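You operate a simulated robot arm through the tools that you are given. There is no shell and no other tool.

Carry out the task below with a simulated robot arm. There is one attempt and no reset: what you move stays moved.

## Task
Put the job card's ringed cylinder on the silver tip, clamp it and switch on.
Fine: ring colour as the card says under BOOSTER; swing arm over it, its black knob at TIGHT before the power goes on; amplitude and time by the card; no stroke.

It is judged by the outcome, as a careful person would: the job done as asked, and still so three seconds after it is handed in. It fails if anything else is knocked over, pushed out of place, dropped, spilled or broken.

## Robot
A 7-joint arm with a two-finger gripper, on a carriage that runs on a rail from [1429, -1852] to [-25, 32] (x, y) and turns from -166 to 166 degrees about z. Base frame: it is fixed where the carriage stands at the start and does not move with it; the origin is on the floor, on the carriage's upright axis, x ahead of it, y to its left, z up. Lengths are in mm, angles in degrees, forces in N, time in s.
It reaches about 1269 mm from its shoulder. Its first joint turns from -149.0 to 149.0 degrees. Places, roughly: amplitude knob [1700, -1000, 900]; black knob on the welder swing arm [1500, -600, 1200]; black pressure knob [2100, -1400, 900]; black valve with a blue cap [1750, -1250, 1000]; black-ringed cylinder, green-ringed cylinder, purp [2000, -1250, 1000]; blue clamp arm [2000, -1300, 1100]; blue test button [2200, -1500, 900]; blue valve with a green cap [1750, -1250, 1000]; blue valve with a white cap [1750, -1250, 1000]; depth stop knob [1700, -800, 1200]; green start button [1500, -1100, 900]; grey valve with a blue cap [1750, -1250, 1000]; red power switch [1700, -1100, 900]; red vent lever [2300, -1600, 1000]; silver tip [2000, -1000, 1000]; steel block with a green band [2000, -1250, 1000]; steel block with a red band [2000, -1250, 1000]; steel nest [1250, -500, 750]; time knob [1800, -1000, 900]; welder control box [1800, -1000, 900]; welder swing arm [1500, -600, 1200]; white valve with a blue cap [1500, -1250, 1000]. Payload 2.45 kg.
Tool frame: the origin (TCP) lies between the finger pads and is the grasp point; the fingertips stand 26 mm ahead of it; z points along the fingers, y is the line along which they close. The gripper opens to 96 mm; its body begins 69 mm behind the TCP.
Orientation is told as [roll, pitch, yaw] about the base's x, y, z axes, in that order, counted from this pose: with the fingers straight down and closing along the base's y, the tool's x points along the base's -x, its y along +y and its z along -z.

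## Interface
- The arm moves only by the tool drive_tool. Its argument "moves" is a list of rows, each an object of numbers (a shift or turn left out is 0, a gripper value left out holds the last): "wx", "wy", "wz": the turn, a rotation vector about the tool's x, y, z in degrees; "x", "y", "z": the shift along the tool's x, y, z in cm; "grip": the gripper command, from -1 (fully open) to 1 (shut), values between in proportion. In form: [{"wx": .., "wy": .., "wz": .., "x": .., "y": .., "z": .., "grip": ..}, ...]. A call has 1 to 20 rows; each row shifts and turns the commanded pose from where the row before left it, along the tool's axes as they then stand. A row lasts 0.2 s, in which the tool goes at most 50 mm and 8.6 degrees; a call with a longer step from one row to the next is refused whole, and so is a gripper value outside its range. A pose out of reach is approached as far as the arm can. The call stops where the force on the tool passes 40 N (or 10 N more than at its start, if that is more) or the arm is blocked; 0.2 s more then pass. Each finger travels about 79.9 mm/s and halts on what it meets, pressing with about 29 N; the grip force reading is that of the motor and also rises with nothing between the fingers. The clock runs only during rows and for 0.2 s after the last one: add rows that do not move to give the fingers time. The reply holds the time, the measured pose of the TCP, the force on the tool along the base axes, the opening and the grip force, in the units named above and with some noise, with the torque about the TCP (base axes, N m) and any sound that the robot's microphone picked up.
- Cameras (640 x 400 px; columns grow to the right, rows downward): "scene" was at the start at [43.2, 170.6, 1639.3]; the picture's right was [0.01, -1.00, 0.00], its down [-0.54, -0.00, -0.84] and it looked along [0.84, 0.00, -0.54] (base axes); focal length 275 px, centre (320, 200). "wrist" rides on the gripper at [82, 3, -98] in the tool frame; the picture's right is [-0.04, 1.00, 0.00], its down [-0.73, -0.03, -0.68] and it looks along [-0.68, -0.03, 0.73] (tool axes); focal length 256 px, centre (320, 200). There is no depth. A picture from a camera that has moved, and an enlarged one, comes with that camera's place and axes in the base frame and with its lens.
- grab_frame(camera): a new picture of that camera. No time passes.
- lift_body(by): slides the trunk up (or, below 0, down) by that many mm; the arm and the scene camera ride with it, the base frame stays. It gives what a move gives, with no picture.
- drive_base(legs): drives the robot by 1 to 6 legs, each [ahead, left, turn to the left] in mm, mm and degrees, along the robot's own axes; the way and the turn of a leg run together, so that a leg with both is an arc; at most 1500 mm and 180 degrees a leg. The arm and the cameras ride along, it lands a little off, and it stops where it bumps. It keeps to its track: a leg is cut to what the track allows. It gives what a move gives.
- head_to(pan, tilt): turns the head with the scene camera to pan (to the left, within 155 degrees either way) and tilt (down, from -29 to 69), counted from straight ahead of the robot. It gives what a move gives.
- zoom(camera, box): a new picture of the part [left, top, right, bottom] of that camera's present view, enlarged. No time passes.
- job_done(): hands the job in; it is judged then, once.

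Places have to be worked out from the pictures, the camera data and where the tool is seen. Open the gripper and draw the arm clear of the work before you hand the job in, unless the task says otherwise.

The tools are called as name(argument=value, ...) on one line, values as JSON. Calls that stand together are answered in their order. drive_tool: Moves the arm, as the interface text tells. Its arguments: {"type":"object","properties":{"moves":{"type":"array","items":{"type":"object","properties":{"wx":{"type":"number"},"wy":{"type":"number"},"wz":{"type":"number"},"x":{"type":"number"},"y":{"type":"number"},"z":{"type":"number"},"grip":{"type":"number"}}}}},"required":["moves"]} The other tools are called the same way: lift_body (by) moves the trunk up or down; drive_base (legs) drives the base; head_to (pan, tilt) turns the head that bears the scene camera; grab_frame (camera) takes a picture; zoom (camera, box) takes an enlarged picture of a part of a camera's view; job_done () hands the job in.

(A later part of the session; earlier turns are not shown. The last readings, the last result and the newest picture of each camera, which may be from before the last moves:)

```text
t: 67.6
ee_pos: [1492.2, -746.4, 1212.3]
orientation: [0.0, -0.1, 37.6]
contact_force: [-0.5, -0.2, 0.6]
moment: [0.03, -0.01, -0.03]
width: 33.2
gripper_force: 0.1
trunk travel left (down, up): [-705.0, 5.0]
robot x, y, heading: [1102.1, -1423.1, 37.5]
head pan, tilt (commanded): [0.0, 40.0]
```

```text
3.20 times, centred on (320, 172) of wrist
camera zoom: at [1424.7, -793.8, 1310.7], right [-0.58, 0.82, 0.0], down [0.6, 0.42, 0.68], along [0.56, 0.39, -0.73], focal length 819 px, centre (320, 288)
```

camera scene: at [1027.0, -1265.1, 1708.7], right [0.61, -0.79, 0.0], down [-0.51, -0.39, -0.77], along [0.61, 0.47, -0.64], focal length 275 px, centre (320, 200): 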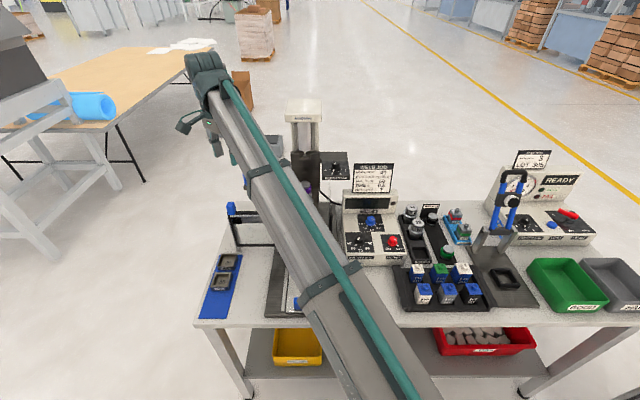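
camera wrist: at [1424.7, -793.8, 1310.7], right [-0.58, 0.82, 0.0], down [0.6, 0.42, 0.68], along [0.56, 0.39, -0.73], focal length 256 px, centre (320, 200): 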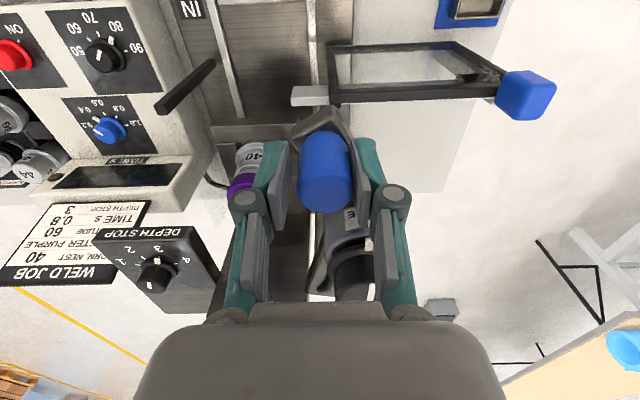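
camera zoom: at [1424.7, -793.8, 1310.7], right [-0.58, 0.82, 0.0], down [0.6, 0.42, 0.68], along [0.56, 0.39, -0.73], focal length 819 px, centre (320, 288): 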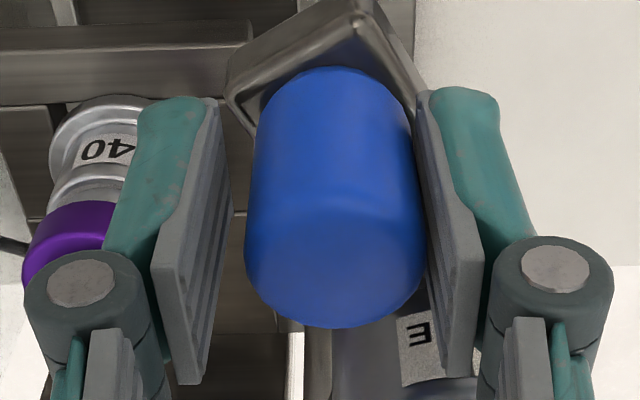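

Still centred and free. I continue another 32°.

drive_tool(moves=[{"y": -1.145, "x": -0.04, "wz": -4}, {"y": -1.145, "x": -0.04, "wz": -4}, {"y": -1.145, "x": -0.04, "wz": -4}, {"y": -1.145, "x": -0.04, "wz": -4}, {"y": -1.145, "x": -0.04, "wz": -4}, {"y": -1.145, "x": -0.04, "wz": -4}, {"y": -1.145, "x": -0.04, "wz": -4}, {"y": -1.145, "x": -0.04, "wz": -4}, {}])

grab_frame(camera="wrist")

grab_frame(camera="scene")

zoom(camera="scene", box=[240, 110, 400, 210])

```text
t: 69.6
ee_pos: [1565.4, -799.6, 1213.7]
orientation: [-0.1, 0.0, 69.6]
contact_force: [0.5, 0.8, 0.2]
moment: [-0.01, 0.01, 0.0]
width: 33.1
gripper_force: 0.0
trunk travel left (down, up): [-705.0, 5.0]
robot x, y, heading: [1099.5, -1423.6, 37.5]
head pan, tilt (commanded): [0.0, 40.0]
```

```text
taken
camera wrist: at [1532.7, -875.3, 1310.8], right [-0.92, 0.39, 0.0], down [0.28, 0.68, 0.68], along [0.26, 0.63, -0.73], focal length 256 px, centre (320, 200)
```

wrist: 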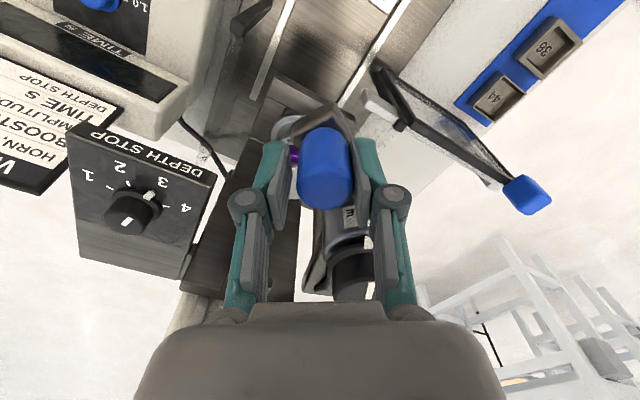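

```text
taken
camera scene: at [1026.7, -1264.7, 1708.6], right [0.61, -0.79, 0.0], down [-0.51, -0.39, -0.77], along [0.61, 0.47, -0.64], focal length 275 px, centre (320, 200)
```

scene: 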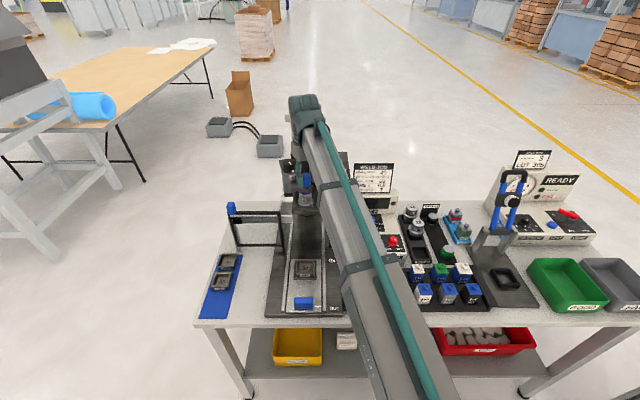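

```text
4.00 times, centred on (320, 160) of scene
camera zoom: at [1026.7, -1264.7, 1708.6], right [0.61, -0.79, 0.0], down [-0.51, -0.39, -0.77], along [0.61, 0.47, -0.64], focal length 1099 px, centre (320, 360)
```

zoom: 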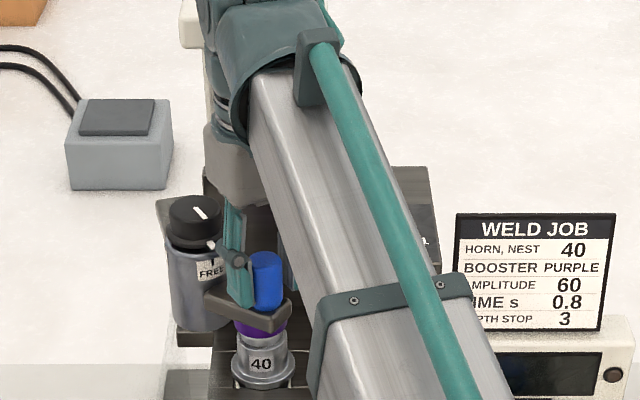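

The arm is passing over freely. For the last 30° I turn the tool less than the arc, to keep the gripper body away from the column cap, and check before the cylinder reaches the booster.

drive_tool(moves=[{"y": -1.146, "x": -0.028, "wz": -3}, {"y": -1.145, "x": -0.048, "wz": -3}, {"y": -1.144, "x": -0.068, "wz": -3}, {"y": -1.143, "x": -0.088, "wz": -1.4}, {}])

grab_frame(camera="wrist")

zoom(camera="scene", box=[260, 130, 360, 192.5])

```text
t: 70.8
ee_pos: [1608.9, -810.3, 1211.2]
orientation: [-0.1, 0.1, 80.1]
contact_force: [-1.0, -0.6, 0.3]
moment: [0.02, 0.01, 0.0]
width: 33.2
gripper_force: 0.1
trunk travel left (down, up): [-705.0, 5.0]
robot x, y, heading: [1100.1, -1423.5, 37.6]
head pan, tilt (commanded): [0.0, 40.0]
```

```text
taken
camera wrist: at [1591.3, -889.6, 1310.6], right [-0.98, 0.21, 0.0], down [0.16, 0.72, 0.68], along [0.15, 0.66, -0.73], focal length 256 px, centre (320, 200)
```

wrist: 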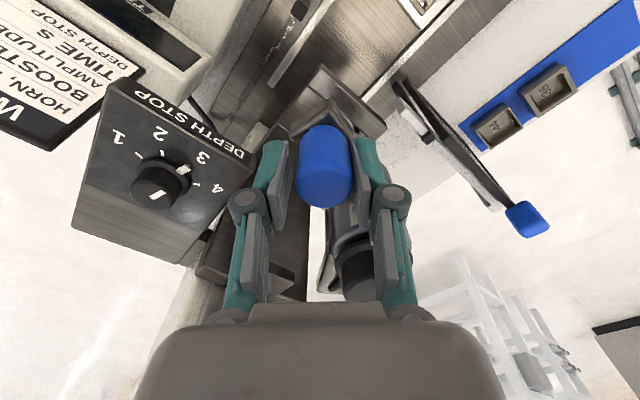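

```text
6.40 times, centred on (310, 161) of scene
camera zoom: at [1026.7, -1264.7, 1708.6], right [0.61, -0.79, 0.0], down [-0.51, -0.39, -0.77], along [0.61, 0.47, -0.64], focal length 1759 px, centre (384, 448)
```

zoom: 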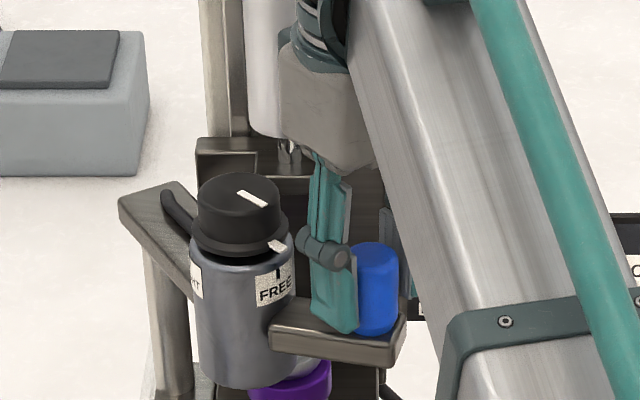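

The cylinder is now moving over the booster. FREE is on its right and the TIGHT label on its left. I continue 12° more and check.

drive_tool(moves=[{"y": -1.137, "x": -0.14}, {"y": -1.125, "x": -0.219}, {"y": -1.107, "x": -0.297}, {}])

zoom(camera="scene", box=[260, 130, 360, 192.5])

grab_frame(camera="wrist")

```text
t: 71.8
ee_pos: [1642.4, -810.1, 1210.9]
orientation: [-0.1, 0.0, 79.8]
contact_force: [1.0, -0.7, 1.1]
moment: [-0.02, -0.02, 0.02]
width: 33.9
gripper_force: 0.4
trunk travel left (down, up): [-705.0, 5.0]
robot x, y, heading: [1101.0, -1423.5, 37.6]
head pan, tilt (commanded): [0.0, 40.0]
```

```text
6.40 times, centred on (310, 161) of scene
camera zoom: at [1026.8, -1264.8, 1708.6], right [0.61, -0.79, 0.0], down [-0.51, -0.39, -0.77], along [0.61, 0.47, -0.64], focal length 1759 px, centre (384, 448)
```

zoom: 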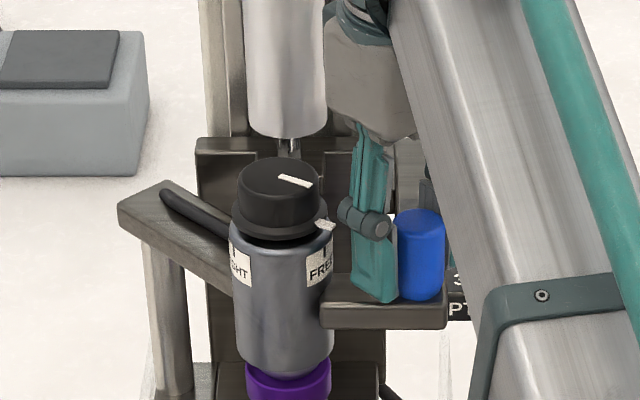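

```text
taken
camera wrist: at [1625.6, -889.0, 1310.0], right [-0.98, 0.21, 0.0], down [0.16, 0.72, 0.68], along [0.15, 0.66, -0.73], focal length 256 px, centre (320, 200)
```

wrist: 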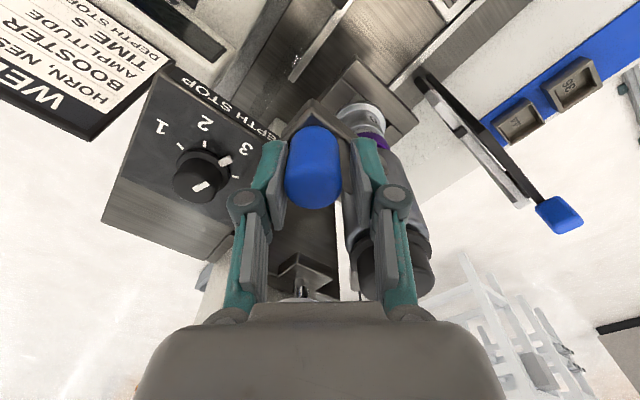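

The handle now leans on the leading finger, as if a detent is drawing the arm onward. I move on 2–3° so it can settle by itself.

drive_tool(moves=[{"y": -0.54, "x": -0.16}, {}, {}])

zoom(camera="wrist", box=[220, 90, 460, 240])

zoom(camera="scene", box=[260, 130, 360, 192.5])

```text
t: 72.6
ee_pos: [1649.2, -807.5, 1212.1]
orientation: [-0.1, -0.1, 80.0]
contact_force: [-0.1, -0.5, -0.1]
moment: [-0.04, -0.03, 0.02]
width: 33.2
gripper_force: 0.0
trunk travel left (down, up): [-705.0, 5.0]
robot x, y, heading: [1100.7, -1422.7, 37.5]
head pan, tilt (commanded): [0.0, 40.0]
```

```text
2.67 times, centred on (340, 165) of wrist
camera zoom: at [1631.6, -888.0, 1310.1], right [-0.98, 0.21, 0.0], down [0.16, 0.72, 0.68], along [0.15, 0.66, -0.73], focal length 683 px, centre (267, 293)
```

zoom: 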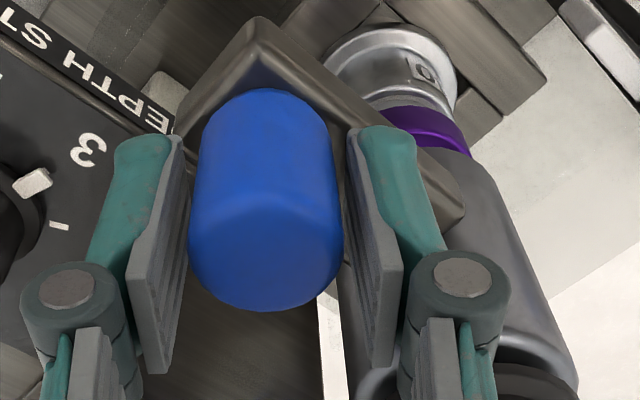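

```text
6.40 times, centred on (310, 161) of scene
camera zoom: at [1026.8, -1264.7, 1708.6], right [0.61, -0.79, 0.0], down [-0.51, -0.39, -0.77], along [0.61, 0.47, -0.64], focal length 1759 px, centre (384, 448)
```

zoom: 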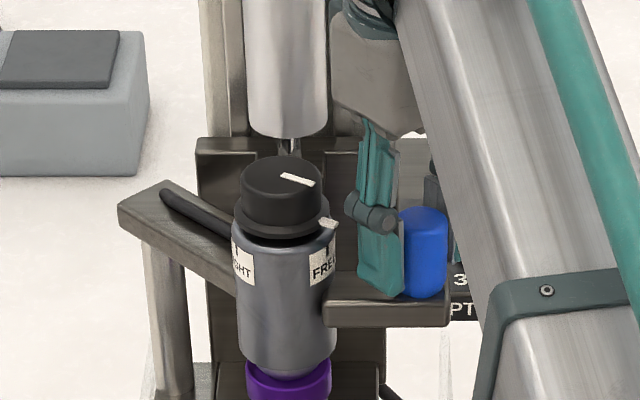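

The cylinder now lines up with the booster to within about 2 mm in the head view. I open the fingers to let the arm rest freely and check whether it stays put.

drive_tool(moves=[{"grip": 0.1}, {}, {"z": -2}, {"z": -3}, {"z": -3}, {}])

zoom(camera="scene", box=[260, 130, 360, 192.5])

grab_frame(camera="wrist")

```text
t: 74.0
ee_pos: [1648.6, -808.6, 1291.9]
orientation: [-0.2, 0.1, 79.9]
contact_force: [-0.5, -0.3, 0.3]
moment: [0.0, 0.02, 0.01]
width: 43.5
gripper_force: 0.0
trunk travel left (down, up): [-705.0, 5.0]
robot x, y, heading: [1101.0, -1424.6, 37.6]
head pan, tilt (commanded): [0.0, 40.0]
```

```text
6.40 times, centred on (310, 161) of scene
camera zoom: at [1026.8, -1264.6, 1708.6], right [0.61, -0.79, 0.0], down [-0.51, -0.39, -0.77], along [0.61, 0.47, -0.64], focal length 1759 px, centre (384, 448)
```

zoom: 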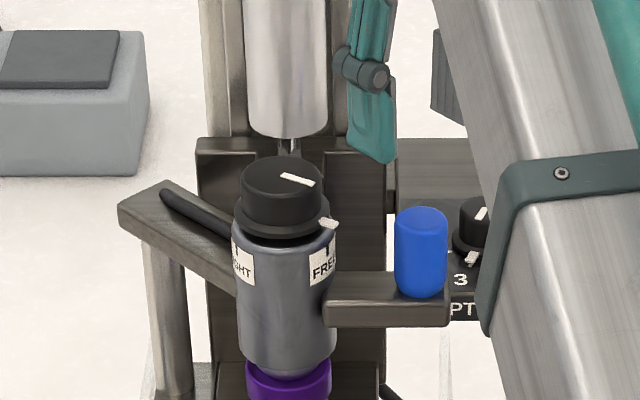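

```text
taken
camera wrist: at [1630.4, -888.4, 1391.0], right [-0.98, 0.21, 0.0], down [0.16, 0.72, 0.68], along [0.15, 0.66, -0.73], focal length 256 px, centre (320, 200)
```

wrist: 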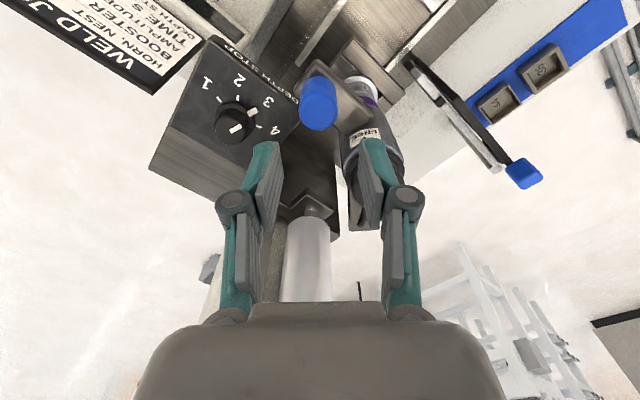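

The arm rests aligned over the booster and stays there. Turning the knob means rotating the gripper right in front of the air cylinder, so I look at how bulky the gripper body is.

zoom(camera="scene", box=[270, 70, 390, 145])

zoom(camera="wrist", box=[280, 60, 440, 160])

```text
5.33 times, centred on (330, 108) of scene
camera zoom: at [1026.8, -1264.6, 1708.6], right [0.61, -0.79, 0.0], down [-0.51, -0.39, -0.77], along [0.61, 0.47, -0.64], focal length 1466 px, centre (267, 693)
```

zoom: 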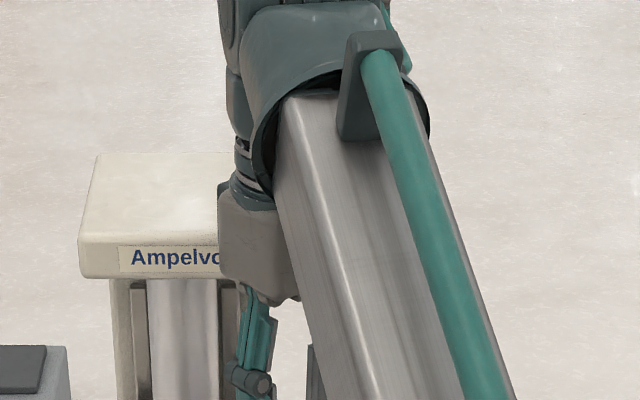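

```text
4.00 times, centred on (360, 110) of wrist
camera zoom: at [1630.4, -888.4, 1391.0], right [-0.98, 0.21, 0.0], down [0.16, 0.72, 0.68], along [0.15, 0.66, -0.73], focal length 1024 px, centre (160, 560)
```

zoom: 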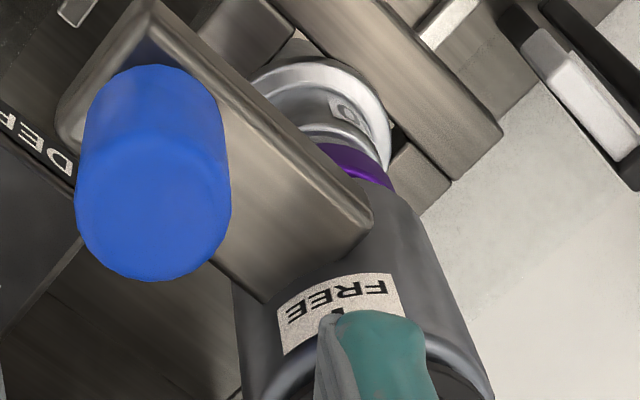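

The body extends only about 43 mm from the tool axis, so turning in front of the column is safe. Now I look closely at the FREE/TIGHT marks.

zoom(camera="scene", box=[288, 150, 328, 175])

```text
16.00 times, centred on (308, 162) of scene
camera zoom: at [1026.8, -1264.6, 1708.6], right [0.61, -0.79, 0.0], down [-0.51, -0.39, -0.77], along [0.61, 0.47, -0.64], focal length 4397 px, centre (512, 800)
```

zoom: 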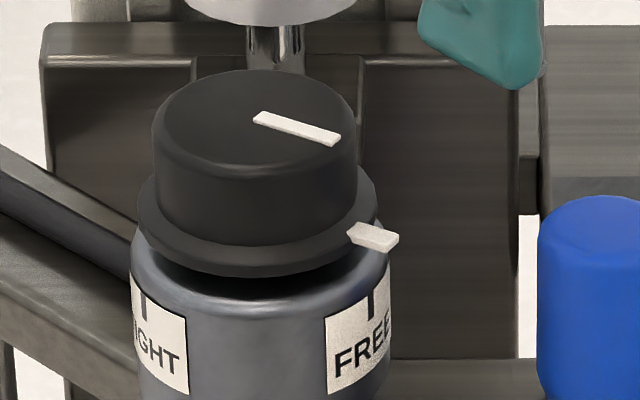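

FREE and TIGHT are about 120° apart, symmetric about the side facing the robot, so the turn is 120° clockwise from above. The knob is 41 mm across and 19 mm tall above its skirt. I move over it at z≈1292 with the tool at yaw 97.5°, so a single grip can make the whole turn.

drive_tool(moves=[{"grip": -0.25}, {"x": -2.58, "y": 2.31}, {"x": -2.58, "y": 2.31}, {"wz": -8.75}, {"wz": -8.75}, {}])

grab_frame(camera="wrist")

grab_frame(camera="scene")

```text
refused: row 4 steps farther than a row can; nothing moved
```

```text
taken
camera wrist: at [1630.4, -888.4, 1391.0], right [-0.98, 0.21, 0.0], down [0.16, 0.72, 0.68], along [0.15, 0.66, -0.73], focal length 256 px, centre (320, 200)
```

wrist: 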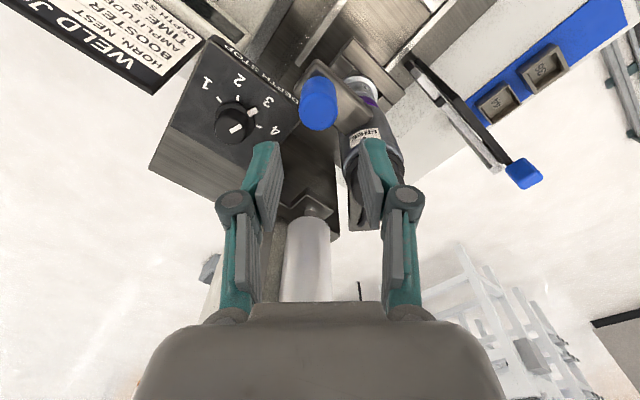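

```text
taken
camera scene: at [1026.8, -1264.6, 1708.6], right [0.61, -0.79, 0.0], down [-0.51, -0.39, -0.77], along [0.61, 0.47, -0.64], focal length 275 px, centre (320, 200)
```

scene: 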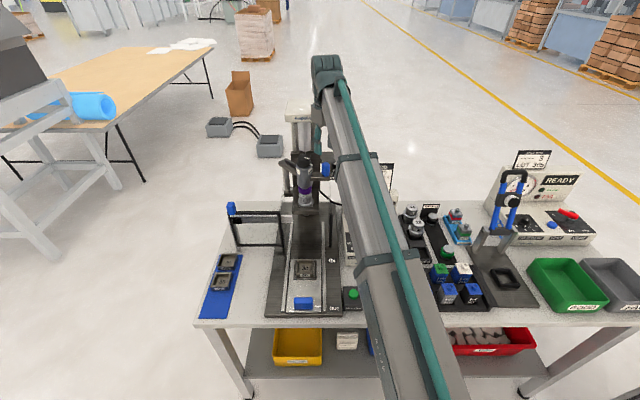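

The 8.75° turn exceeded the row limit, so nothing moved. I repeat it with smaller turns.

drive_tool(moves=[{"grip": -0.25}, {"x": -2.58, "y": 2.31}, {"x": -2.58, "y": 2.31}, {"wz": -6}, {"wz": -6}, {"wz": -5.5}, {}])

grab_frame(camera="wrist")

zoom(camera="wrist", box=[240, 90, 400, 190])

```text
t: 75.6
ee_pos: [1611.8, -750.1, 1291.6]
orientation: [-0.1, 0.0, 97.5]
contact_force: [0.3, -0.1, 0.2]
moment: [-0.04, 0.01, 0.0]
width: 60.2
gripper_force: 0.0
trunk travel left (down, up): [-705.0, 5.0]
robot x, y, heading: [1100.7, -1425.1, 37.6]
head pan, tilt (commanded): [0.0, 40.0]
```

```text
taken
camera wrist: at [1619.7, -831.6, 1390.5], right [-1.0, -0.09, 0.0], down [-0.07, 0.73, 0.68], along [-0.06, 0.68, -0.73], focal length 256 px, centre (320, 200)
```

wrist: 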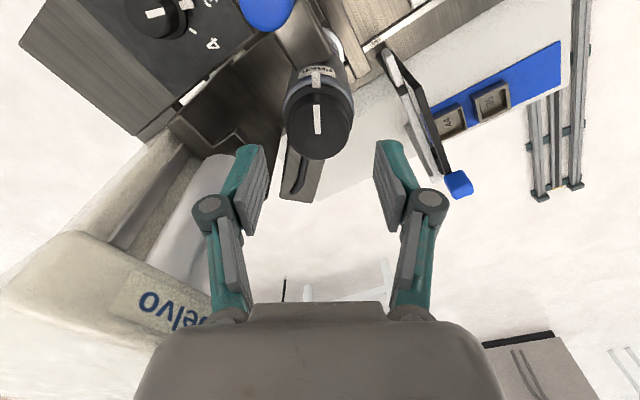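

```text
4.00 times, centred on (320, 140) of wrist
camera zoom: at [1619.7, -831.6, 1390.5], right [-1.0, -0.09, 0.0], down [-0.07, 0.73, 0.68], along [-0.06, 0.68, -0.73], focal length 1024 px, centre (320, 440)
```

zoom: 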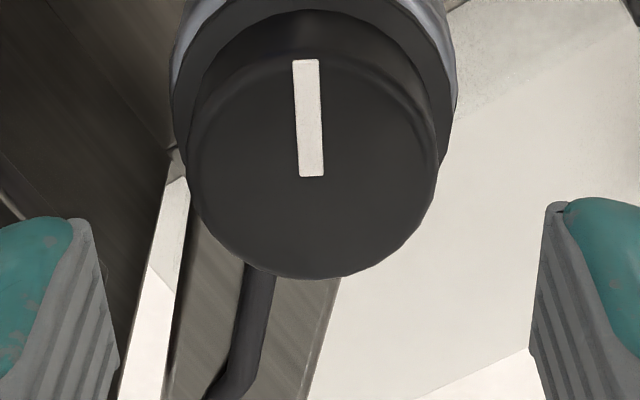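

The knob centre is within 2 mm of the tool axis. I fine-adjust and lower to z≈1251, so the fingertips stay just above the skirt.

drive_tool(moves=[{"x": 0.13, "y": -0.13}, {"z": 1.5}, {"z": 1.5}, {"z": 1.05}, {}])

zoom(camera="wrist", box=[220, 100, 420, 225])

zoom(camera="scene", box=[268, 130, 348, 180])

```text
t: 76.8
ee_pos: [1614.0, -751.8, 1251.3]
orientation: [-0.1, -0.1, 97.4]
contact_force: [-0.3, 0.7, 0.1]
moment: [-0.03, -0.01, -0.02]
width: 59.9
gripper_force: 0.1
trunk travel left (down, up): [-705.0, 5.0]
robot x, y, heading: [1099.5, -1425.2, 37.4]
head pan, tilt (commanded): [0.0, 40.0]
```

```text
3.20 times, centred on (320, 162) of wrist
camera zoom: at [1619.7, -833.1, 1350.1], right [-1.0, -0.09, 0.0], down [-0.07, 0.73, 0.68], along [-0.06, 0.68, -0.73], focal length 819 px, centre (320, 320)
```

zoom: 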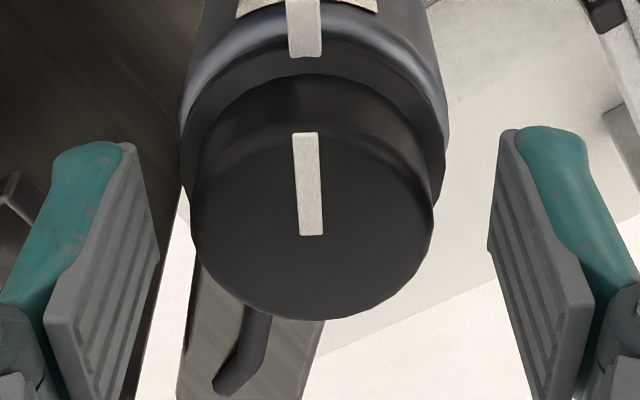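

```text
8.00 times, centred on (308, 155) of scene
camera zoom: at [1026.7, -1264.7, 1708.6], right [0.61, -0.79, 0.0], down [-0.51, -0.39, -0.77], along [0.61, 0.47, -0.64], focal length 2199 px, centre (416, 560)
```

zoom: 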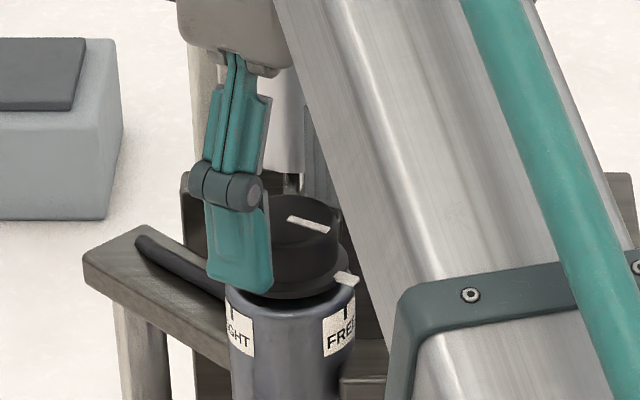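

Nearly centred. I shift 1.5 mm and close on the knob.

drive_tool(moves=[{"y": -0.15}, {"grip": 0.0}, {"grip": 0.5}, {"grip": 1}, {"grip": 1}, {}])

zoom(camera="wrist", box=[220, 100, 420, 225])

```text
t: 78.2
ee_pos: [1614.2, -751.7, 1251.5]
orientation: [-0.1, 0.0, 97.4]
contact_force: [-3.6, -0.8, -0.8]
moment: [0.09, 0.19, -0.02]
width: 41.2
gripper_force: 45.3
trunk travel left (down, up): [-705.0, 5.0]
robot x, y, heading: [1097.5, -1424.0, 37.4]
head pan, tilt (commanded): [0.0, 40.0]
```

```text
3.20 times, centred on (320, 162) of wrist
camera zoom: at [1621.2, -832.5, 1350.3], right [-1.0, -0.09, 0.0], down [-0.07, 0.73, 0.68], along [-0.06, 0.68, -0.73], focal length 819 px, centre (320, 320)
```

zoom: 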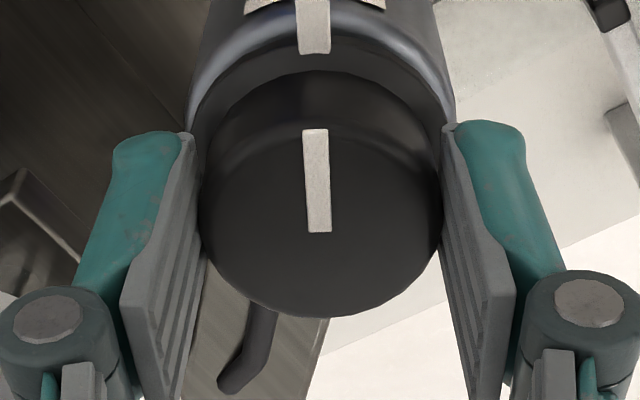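

It is gripped at 41 mm. I try a first 24° clockwise turn.

drive_tool(moves=[{"wz": 6}, {"wz": 6}, {"wz": 6}, {"wz": 6}, {}])

zoom(camera="wrist", box=[220, 100, 420, 225])

zoom(camera="scene", box=[268, 130, 348, 180])

```text
t: 79.4
ee_pos: [1613.4, -750.6, 1251.6]
orientation: [-0.1, 0.0, 73.4]
contact_force: [-7.8, 0.2, -0.5]
moment: [-0.58, 0.27, 0.0]
width: 41.5
gripper_force: 45.4
trunk travel left (down, up): [-705.0, 5.0]
robot x, y, heading: [1098.8, -1423.5, 37.4]
head pan, tilt (commanded): [0.0, 40.0]
```

```text
3.20 times, centred on (320, 162) of wrist
camera zoom: at [1586.7, -828.3, 1350.2], right [-0.95, 0.32, 0.0], down [0.24, 0.69, 0.68], along [0.22, 0.64, -0.73], focal length 819 px, centre (320, 320)
```

zoom: 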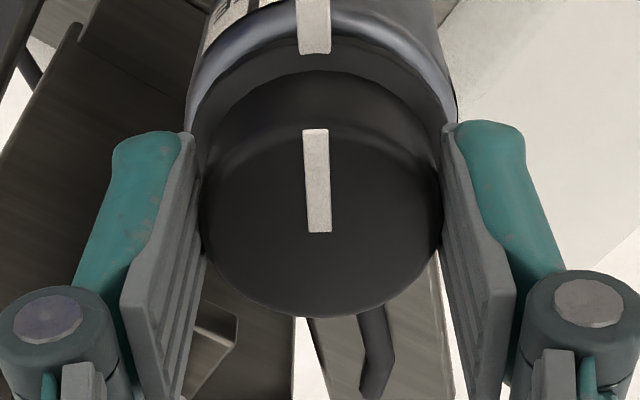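

```text
8.00 times, centred on (308, 155) of scene
camera zoom: at [1025.5, -1264.7, 1708.5], right [0.61, -0.79, 0.0], down [-0.51, -0.39, -0.77], along [0.61, 0.47, -0.64], focal length 2199 px, centre (416, 560)
```

zoom: 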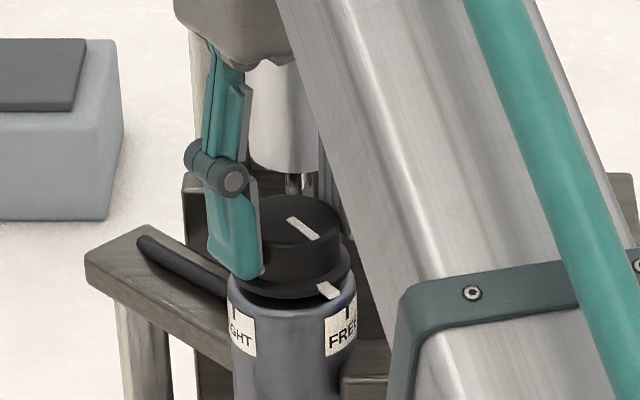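

The knob turns with the gripper. A sideways force of about 8 N suggests the tool is about 1 mm off the knob axis, so I relieve that and continue 48°.

drive_tool(moves=[{"y": 0.1, "x": 0.03}, {"wz": 6}, {"wz": 6}, {"wz": 6}, {"wz": 6}, {"wz": 6}, {"wz": 6}, {"wz": 6}, {"wz": 6}, {}])

zoom(camera="scene", box=[268, 130, 348, 180])

zoom(camera="wrist", box=[220, 100, 420, 225])

```text
t: 81.6
ee_pos: [1612.2, -750.6, 1251.3]
orientation: [0.0, -0.3, 25.4]
contact_force: [-9.7, 2.5, 1.4]
moment: [-0.25, 0.91, -0.02]
width: 41.4
gripper_force: 45.3
trunk travel left (down, up): [-705.0, 5.0]
robot x, y, heading: [1097.3, -1424.1, 37.5]
head pan, tilt (commanded): [0.0, 40.0]
```

```text
8.00 times, centred on (308, 155) of scene
camera zoom: at [1025.2, -1264.3, 1708.5], right [0.61, -0.79, 0.0], down [-0.51, -0.39, -0.77], along [0.61, 0.47, -0.64], focal length 2199 px, centre (416, 560)
```

zoom: 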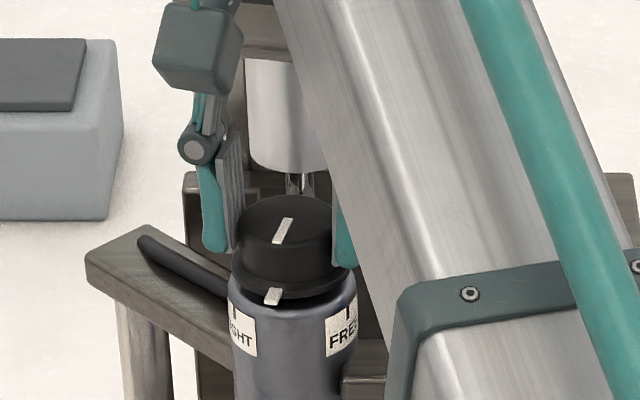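

```text
3.20 times, centred on (320, 162) of wrist
camera zoom: at [1536.9, -782.3, 1350.1], right [-0.39, 0.92, 0.0], down [0.67, 0.29, 0.68], along [0.63, 0.27, -0.73], focal length 819 px, centre (320, 320)
```

zoom: 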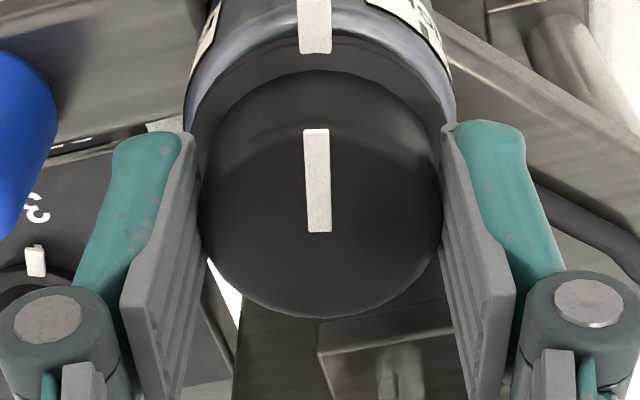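

It's turning well: 72° so far, with the pointer now just left of front. I relieve the side force again and make the next 36°.

drive_tool(moves=[{"y": 0.043, "x": 0.09}, {}])

drive_tool(moves=[{"wz": 6}, {"wz": 6}, {"wz": 6}, {"wz": 6}, {"wz": 6}, {"wz": 6}, {}])

zoom(camera="scene", box=[268, 130, 348, 180])

```text
t: 82.2
ee_pos: [1614.1, -749.3, 1251.0]
orientation: [0.0, -0.1, 25.3]
contact_force: [-5.6, 6.5, 8.0]
moment: [-0.21, 0.87, -0.02]
width: 41.3
gripper_force: 45.4
trunk travel left (down, up): [-705.0, 5.0]
robot x, y, heading: [1099.5, -1421.9, 37.5]
head pan, tilt (commanded): [0.0, 40.0]
```

```text
t: 83.8
ee_pos: [1612.4, -749.8, 1252.0]
orientation: [0.0, -0.1, -10.6]
contact_force: [-7.1, 10.7, -0.2]
moment: [0.2, -0.47, 0.01]
width: 41.3
gripper_force: 45.4
trunk travel left (down, up): [-705.0, 5.0]
robot x, y, heading: [1100.4, -1425.2, 37.5]
head pan, tilt (commanded): [0.0, 40.0]
```

```text
8.00 times, centred on (308, 155) of scene
camera zoom: at [1025.4, -1263.0, 1708.4], right [0.61, -0.79, 0.0], down [-0.51, -0.39, -0.77], along [0.61, 0.46, -0.64], focal length 2199 px, centre (416, 560)
```

zoom: 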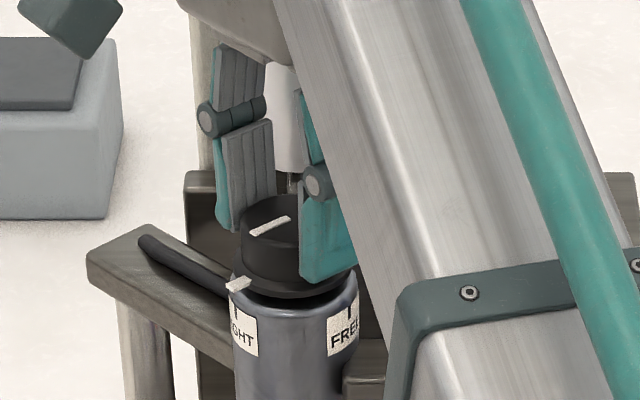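

108° done, with the pointer close to the TIGHT tick. I finish the last 13°.

drive_tool(moves=[{"wz": 6.5}, {"wz": 6.5}, {}, {}])

zoom(camera="scene", box=[288, 150, 328, 175])

grab_frame(camera="wrist")

```text
t: 84.8
ee_pos: [1613.6, -749.4, 1251.0]
orientation: [-0.1, -0.1, -23.7]
contact_force: [-4.3, 14.0, 4.8]
moment: [0.54, 0.48, 0.01]
width: 40.8
gripper_force: 44.7
trunk travel left (down, up): [-705.0, 5.0]
robot x, y, heading: [1099.2, -1423.6, 37.5]
head pan, tilt (commanded): [0.0, 40.0]
```

```text
16.00 times, centred on (308, 162) of scene
camera zoom: at [1025.7, -1263.1, 1708.5], right [0.61, -0.79, 0.0], down [-0.51, -0.39, -0.77], along [0.61, 0.46, -0.64], focal length 4397 px, centre (512, 800)
```

zoom: 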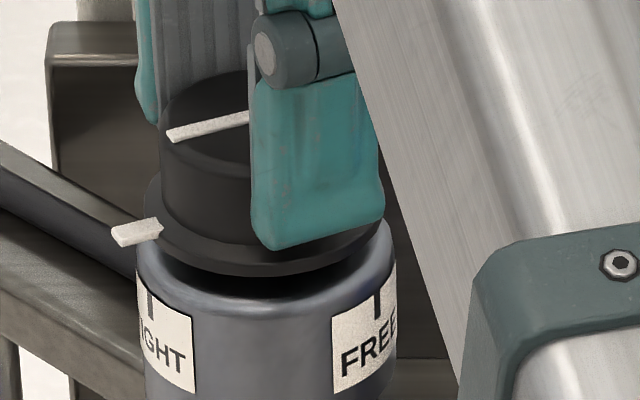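

```text
taken
camera wrist: at [1539.3, -713.5, 1350.1], right [0.44, 0.9, 0.0], down [0.66, -0.32, 0.68], along [0.61, -0.3, -0.73], focal length 256 px, centre (320, 200)
```

wrist: 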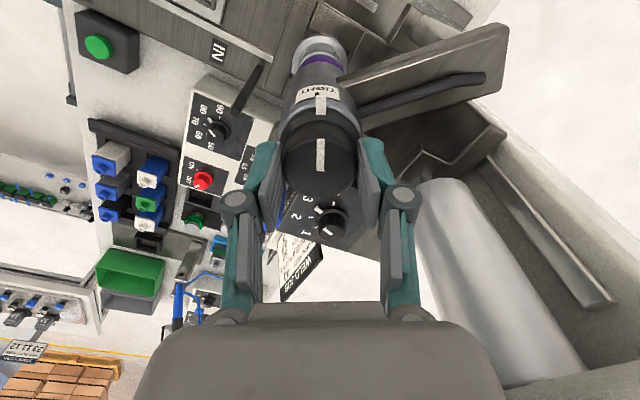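

I zoom in the wrist view to compare the pointer with the TIGHT tick.

zoom(camera="wrist", box=[270, 60, 370, 122.5])

```text
6.40 times, centred on (320, 91) of wrist
camera zoom: at [1539.3, -713.5, 1350.1], right [0.44, 0.9, 0.0], down [0.66, -0.32, 0.68], along [0.61, -0.3, -0.73], focal length 1638 px, centre (320, 896)
```

zoom: 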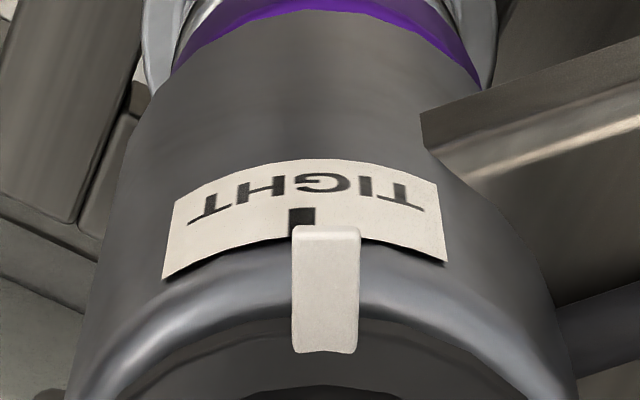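

The pointer has gone about 4–5° past the TIGHT tick. I turn back 4° and look again.

drive_tool(moves=[{"wz": -4.3}, {}, {}])

zoom(camera="wrist", box=[270, 60, 370, 122.5])

```text
t: 85.6
ee_pos: [1613.3, -749.7, 1251.2]
orientation: [0.0, -0.1, -19.3]
contact_force: [-2.0, 15.4, 7.0]
moment: [0.53, 0.47, -0.03]
width: 40.5
gripper_force: 44.9
trunk travel left (down, up): [-705.0, 5.0]
robot x, y, heading: [1098.5, -1425.1, 37.4]
head pan, tilt (commanded): [0.0, 40.0]
```

```text
6.40 times, centred on (320, 91) of wrist
camera zoom: at [1536.8, -719.2, 1350.1], right [0.37, 0.93, 0.0], down [0.68, -0.27, 0.68], along [0.63, -0.25, -0.73], focal length 1638 px, centre (320, 896)
```

zoom: 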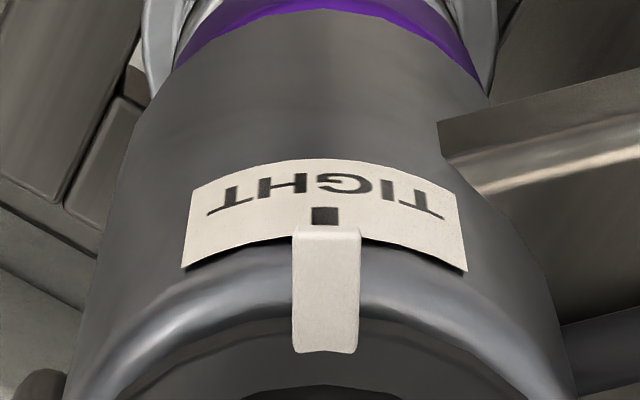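

The pointer now lines up with the TIGHT tick. I relieve the residual side load and open the fingers.

drive_tool(moves=[{"x": 0.05, "y": 0.14, "z": -0.05}, {}, {"grip": 0.05}, {"grip": -0.1}, {"grip": -0.3}, {}])

zoom(camera="wrist", box=[240, 60, 400, 160])

zoom(camera="scene", box=[268, 140, 348, 190])

```text
t: 87.0
ee_pos: [1613.4, -749.3, 1250.5]
orientation: [0.0, -0.2, -19.2]
contact_force: [-0.3, -0.2, 0.2]
moment: [-0.03, 0.0, 0.02]
width: 62.4
gripper_force: 0.1
trunk travel left (down, up): [-705.0, 5.0]
robot x, y, heading: [1097.1, -1424.4, 37.6]
head pan, tilt (commanded): [0.0, 40.0]
```

```text
4.00 times, centred on (320, 110) of wrist
camera zoom: at [1537.1, -719.7, 1350.1], right [0.37, 0.93, 0.0], down [0.68, -0.27, 0.68], along [0.63, -0.25, -0.73], focal length 1024 px, centre (320, 560)
```

zoom: 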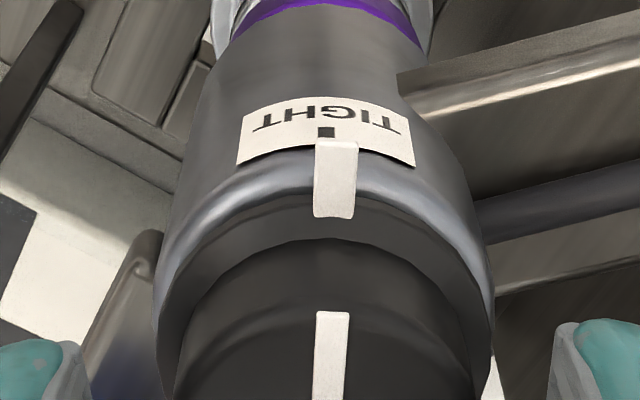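

```text
8.00 times, centred on (308, 165) of scene
camera zoom: at [1026.8, -1264.7, 1708.6], right [0.61, -0.79, 0.0], down [-0.51, -0.39, -0.77], along [0.61, 0.47, -0.64], focal length 2199 px, centre (416, 480)
```

zoom: 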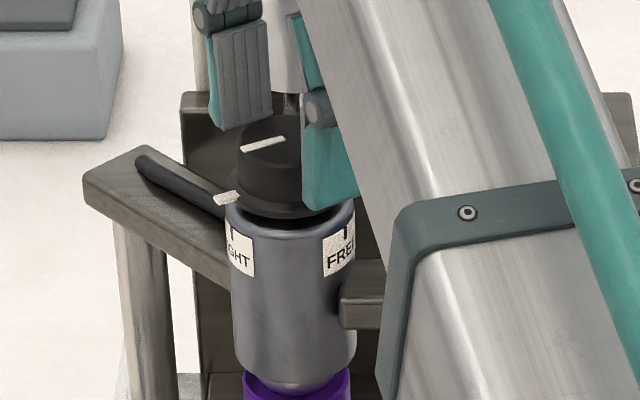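

The knob reads TIGHT (within about 2°) and the arm sits over the booster. I rise clear and back away toward the robot.

drive_tool(moves=[{"z": -1.5}, {"z": -3}, {"z": -1.5}, {"x": 2.18, "y": -3.35}, {"x": 2.18, "y": -3.35}, {"x": 2.18, "y": -3.35}, {"x": 2.18, "y": -3.35}, {"x": 2.18, "y": -3.35}, {"wz": -8}, {"wz": -8}, {"wz": -8}, {"wz": -8}, {"wz": -8}, {"wz": -8}, {"wz": -8}, {}])

grab_frame(camera="wrist")

zoom(camera="scene", box=[240, 110, 400, 210])

```text
t: 90.4
ee_pos: [1462.4, -858.3, 1283.2]
orientation: [0.3, -0.5, 36.8]
contact_force: [-0.6, -0.6, -0.7]
moment: [0.0, 0.02, -0.01]
width: 62.5
gripper_force: 0.0
out of reach, approached as far as the arm can: row 7, 8
trunk travel left (down, up): [-705.0, 5.0]
robot x, y, heading: [1099.1, -1422.7, 37.3]
head pan, tilt (commanded): [0.0, 40.0]
```

```text
taken
camera wrist: at [1394.5, -906.1, 1381.5], right [-0.57, 0.82, 0.0], down [0.6, 0.41, 0.69], along [0.56, 0.39, -0.73], focal length 256 px, centre (320, 200)
```

wrist: 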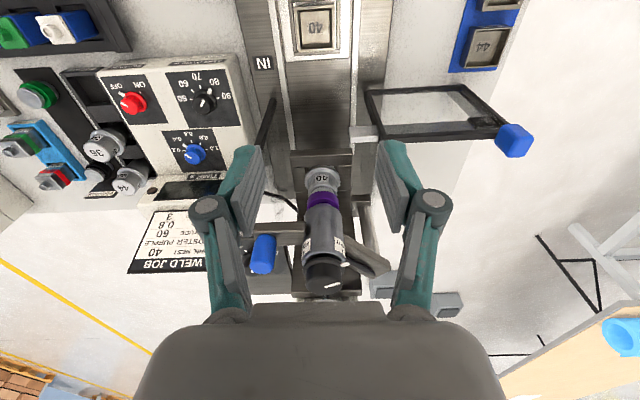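

```text
4.00 times, centred on (320, 160) of scene
camera zoom: at [1026.8, -1264.7, 1708.6], right [0.61, -0.79, 0.0], down [-0.51, -0.39, -0.77], along [0.61, 0.47, -0.64], focal length 1099 px, centre (320, 360)
```

zoom: 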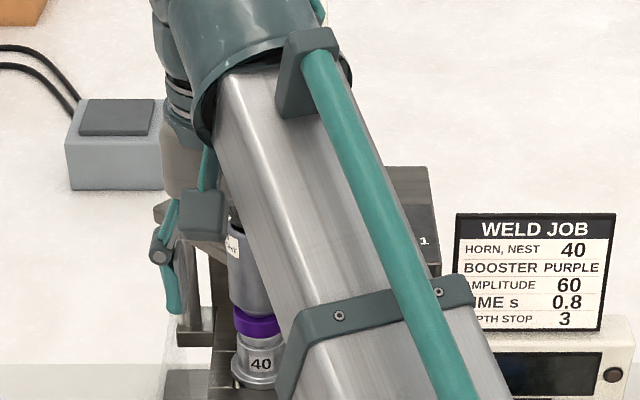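

I check the stack alignment in the wrist view.

zoom(camera="wrist", box=[240, 150, 400, 300])

zoom(camera="wrist", box=[120, 60, 260, 180])

```text
2.67 times, centred on (320, 225) of wrist
camera zoom: at [1394.5, -906.1, 1381.5], right [-0.57, 0.82, 0.0], down [0.6, 0.41, 0.69], along [0.56, 0.39, -0.73], focal length 683 px, centre (320, 133)
```

zoom: 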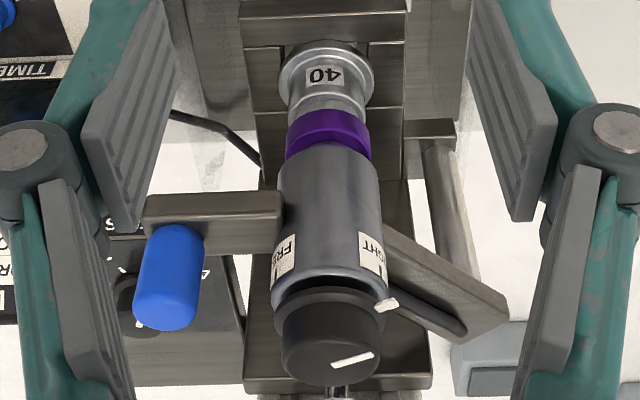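

```text
3.33 times, centred on (190, 120) of wrist
camera zoom: at [1394.5, -906.1, 1381.5], right [-0.57, 0.82, 0.0], down [0.6, 0.41, 0.69], along [0.56, 0.39, -0.73], focal length 853 px, centre (753, 467)
```

zoom: 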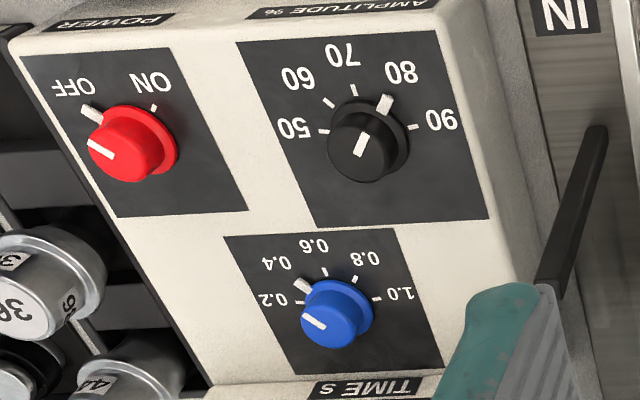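

The stack of horn 40, purple booster and clamped cylinder is well aligned. Next is the amplitude dial (80 → 60): I move above it for a close look.

drive_tool(moves=[{"x": -1.52, "y": -3.41, "z": 3.0, "wy": 0.5}, {"x": -1.52, "y": -3.41, "z": 3.0}, {"x": -1.52, "y": -3.41, "z": 3.0}, {"x": -1.52, "y": -3.41, "z": 3.0}, {"x": -1.52, "y": -3.41, "z": 3.0}, {"x": -1.52, "y": -3.41, "z": 3.0}, {}])

grab_frame(camera="wrist")

zoom(camera="wrist", box=[240, 40, 400, 140])

```text
t: 92.0
ee_pos: [1657.2, -969.5, 1103.0]
orientation: [0.0, 0.4, 36.6]
contact_force: [-0.4, 0.0, -0.2]
moment: [0.03, 0.0, 0.03]
width: 62.6
gripper_force: 0.1
trunk travel left (down, up): [-705.0, 5.0]
robot x, y, heading: [1099.9, -1422.5, 37.5]
head pan, tilt (commanded): [0.0, 40.0]
```

```text
taken
camera wrist: at [1590.1, -1014.8, 1202.4], right [-0.57, 0.82, 0.0], down [0.61, 0.42, 0.67], along [0.56, 0.38, -0.74], focal length 256 px, centre (320, 200)
```

wrist: 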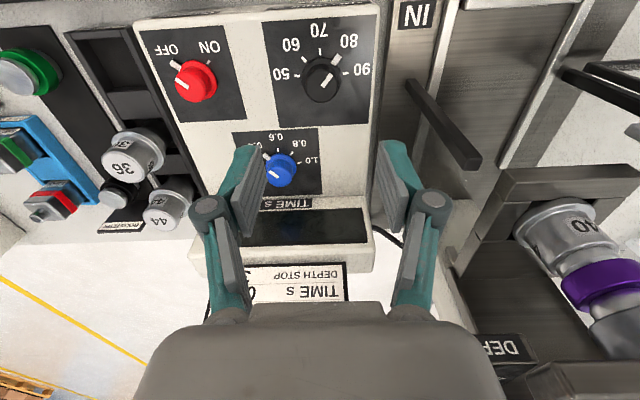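

```text
4.00 times, centred on (320, 90) of wrist
camera zoom: at [1590.1, -1014.8, 1202.4], right [-0.57, 0.82, 0.0], down [0.61, 0.42, 0.67], along [0.56, 0.38, -0.74], focal length 1024 px, centre (320, 640)
```

zoom: 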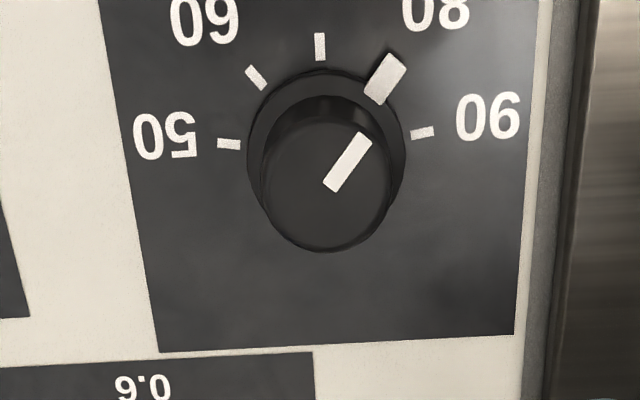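

The amplitude knob top is at (1658, -967.3, 958.6), 30 mm across, and the panel is essentially level. I turn the tool so the fingers are clear of the pointer, centre, and go down to z≈1005.

drive_tool(moves=[{"wz": 7.5, "wy": -0.4, "grip": 0.0}, {"wz": 7.5}, {"wz": 7.5}, {"wz": 7.5}, {"wz": 7.5}, {"wz": 7.5}, {"x": -0.05, "y": 0.23}, {"z": 3.3}, {"z": 3.3}, {"z": 3.3}, {}])

grab_frame(camera="wrist")

zoom(camera="wrist", box=[240, 90, 400, 190])

```text
t: 94.4
ee_pos: [1659.6, -968.9, 1004.6]
orientation: [0.0, 0.0, -8.3]
contact_force: [-0.3, -0.9, 0.3]
moment: [-0.02, -0.02, -0.02]
width: 48.2
gripper_force: 0.1
trunk travel left (down, up): [-705.0, 5.0]
robot x, y, heading: [1095.9, -1424.5, 37.6]
head pan, tilt (commanded): [0.0, 40.0]
```

```text
taken
camera wrist: at [1578.0, -953.3, 1103.2], right [0.18, 0.98, 0.0], down [0.72, -0.13, 0.68], along [0.67, -0.13, -0.73], focal length 256 px, centre (320, 200)
```

wrist: 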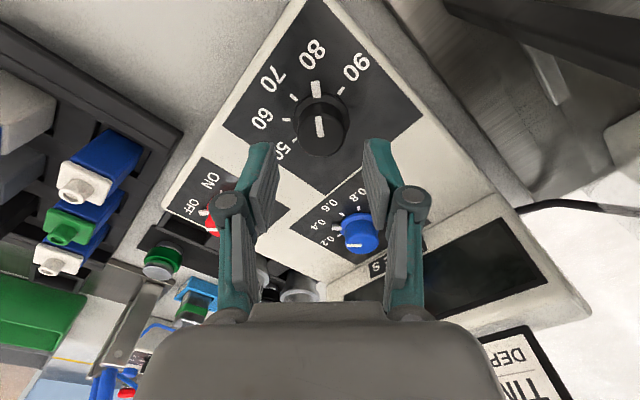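

```text
4.00 times, centred on (320, 140) of wrist
camera zoom: at [1578.0, -953.3, 1103.2], right [0.18, 0.98, 0.0], down [0.72, -0.13, 0.68], along [0.67, -0.13, -0.73], focal length 1024 px, centre (320, 440)
```

zoom: 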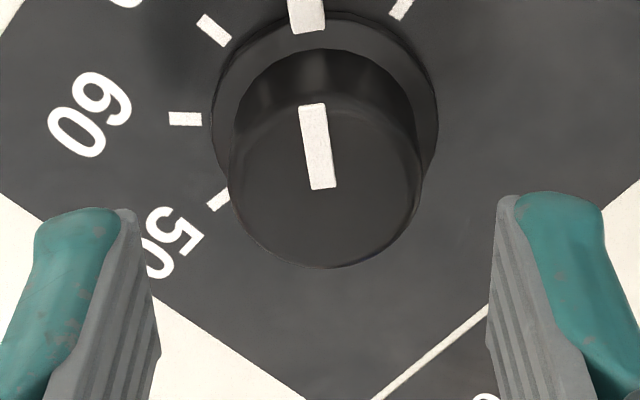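

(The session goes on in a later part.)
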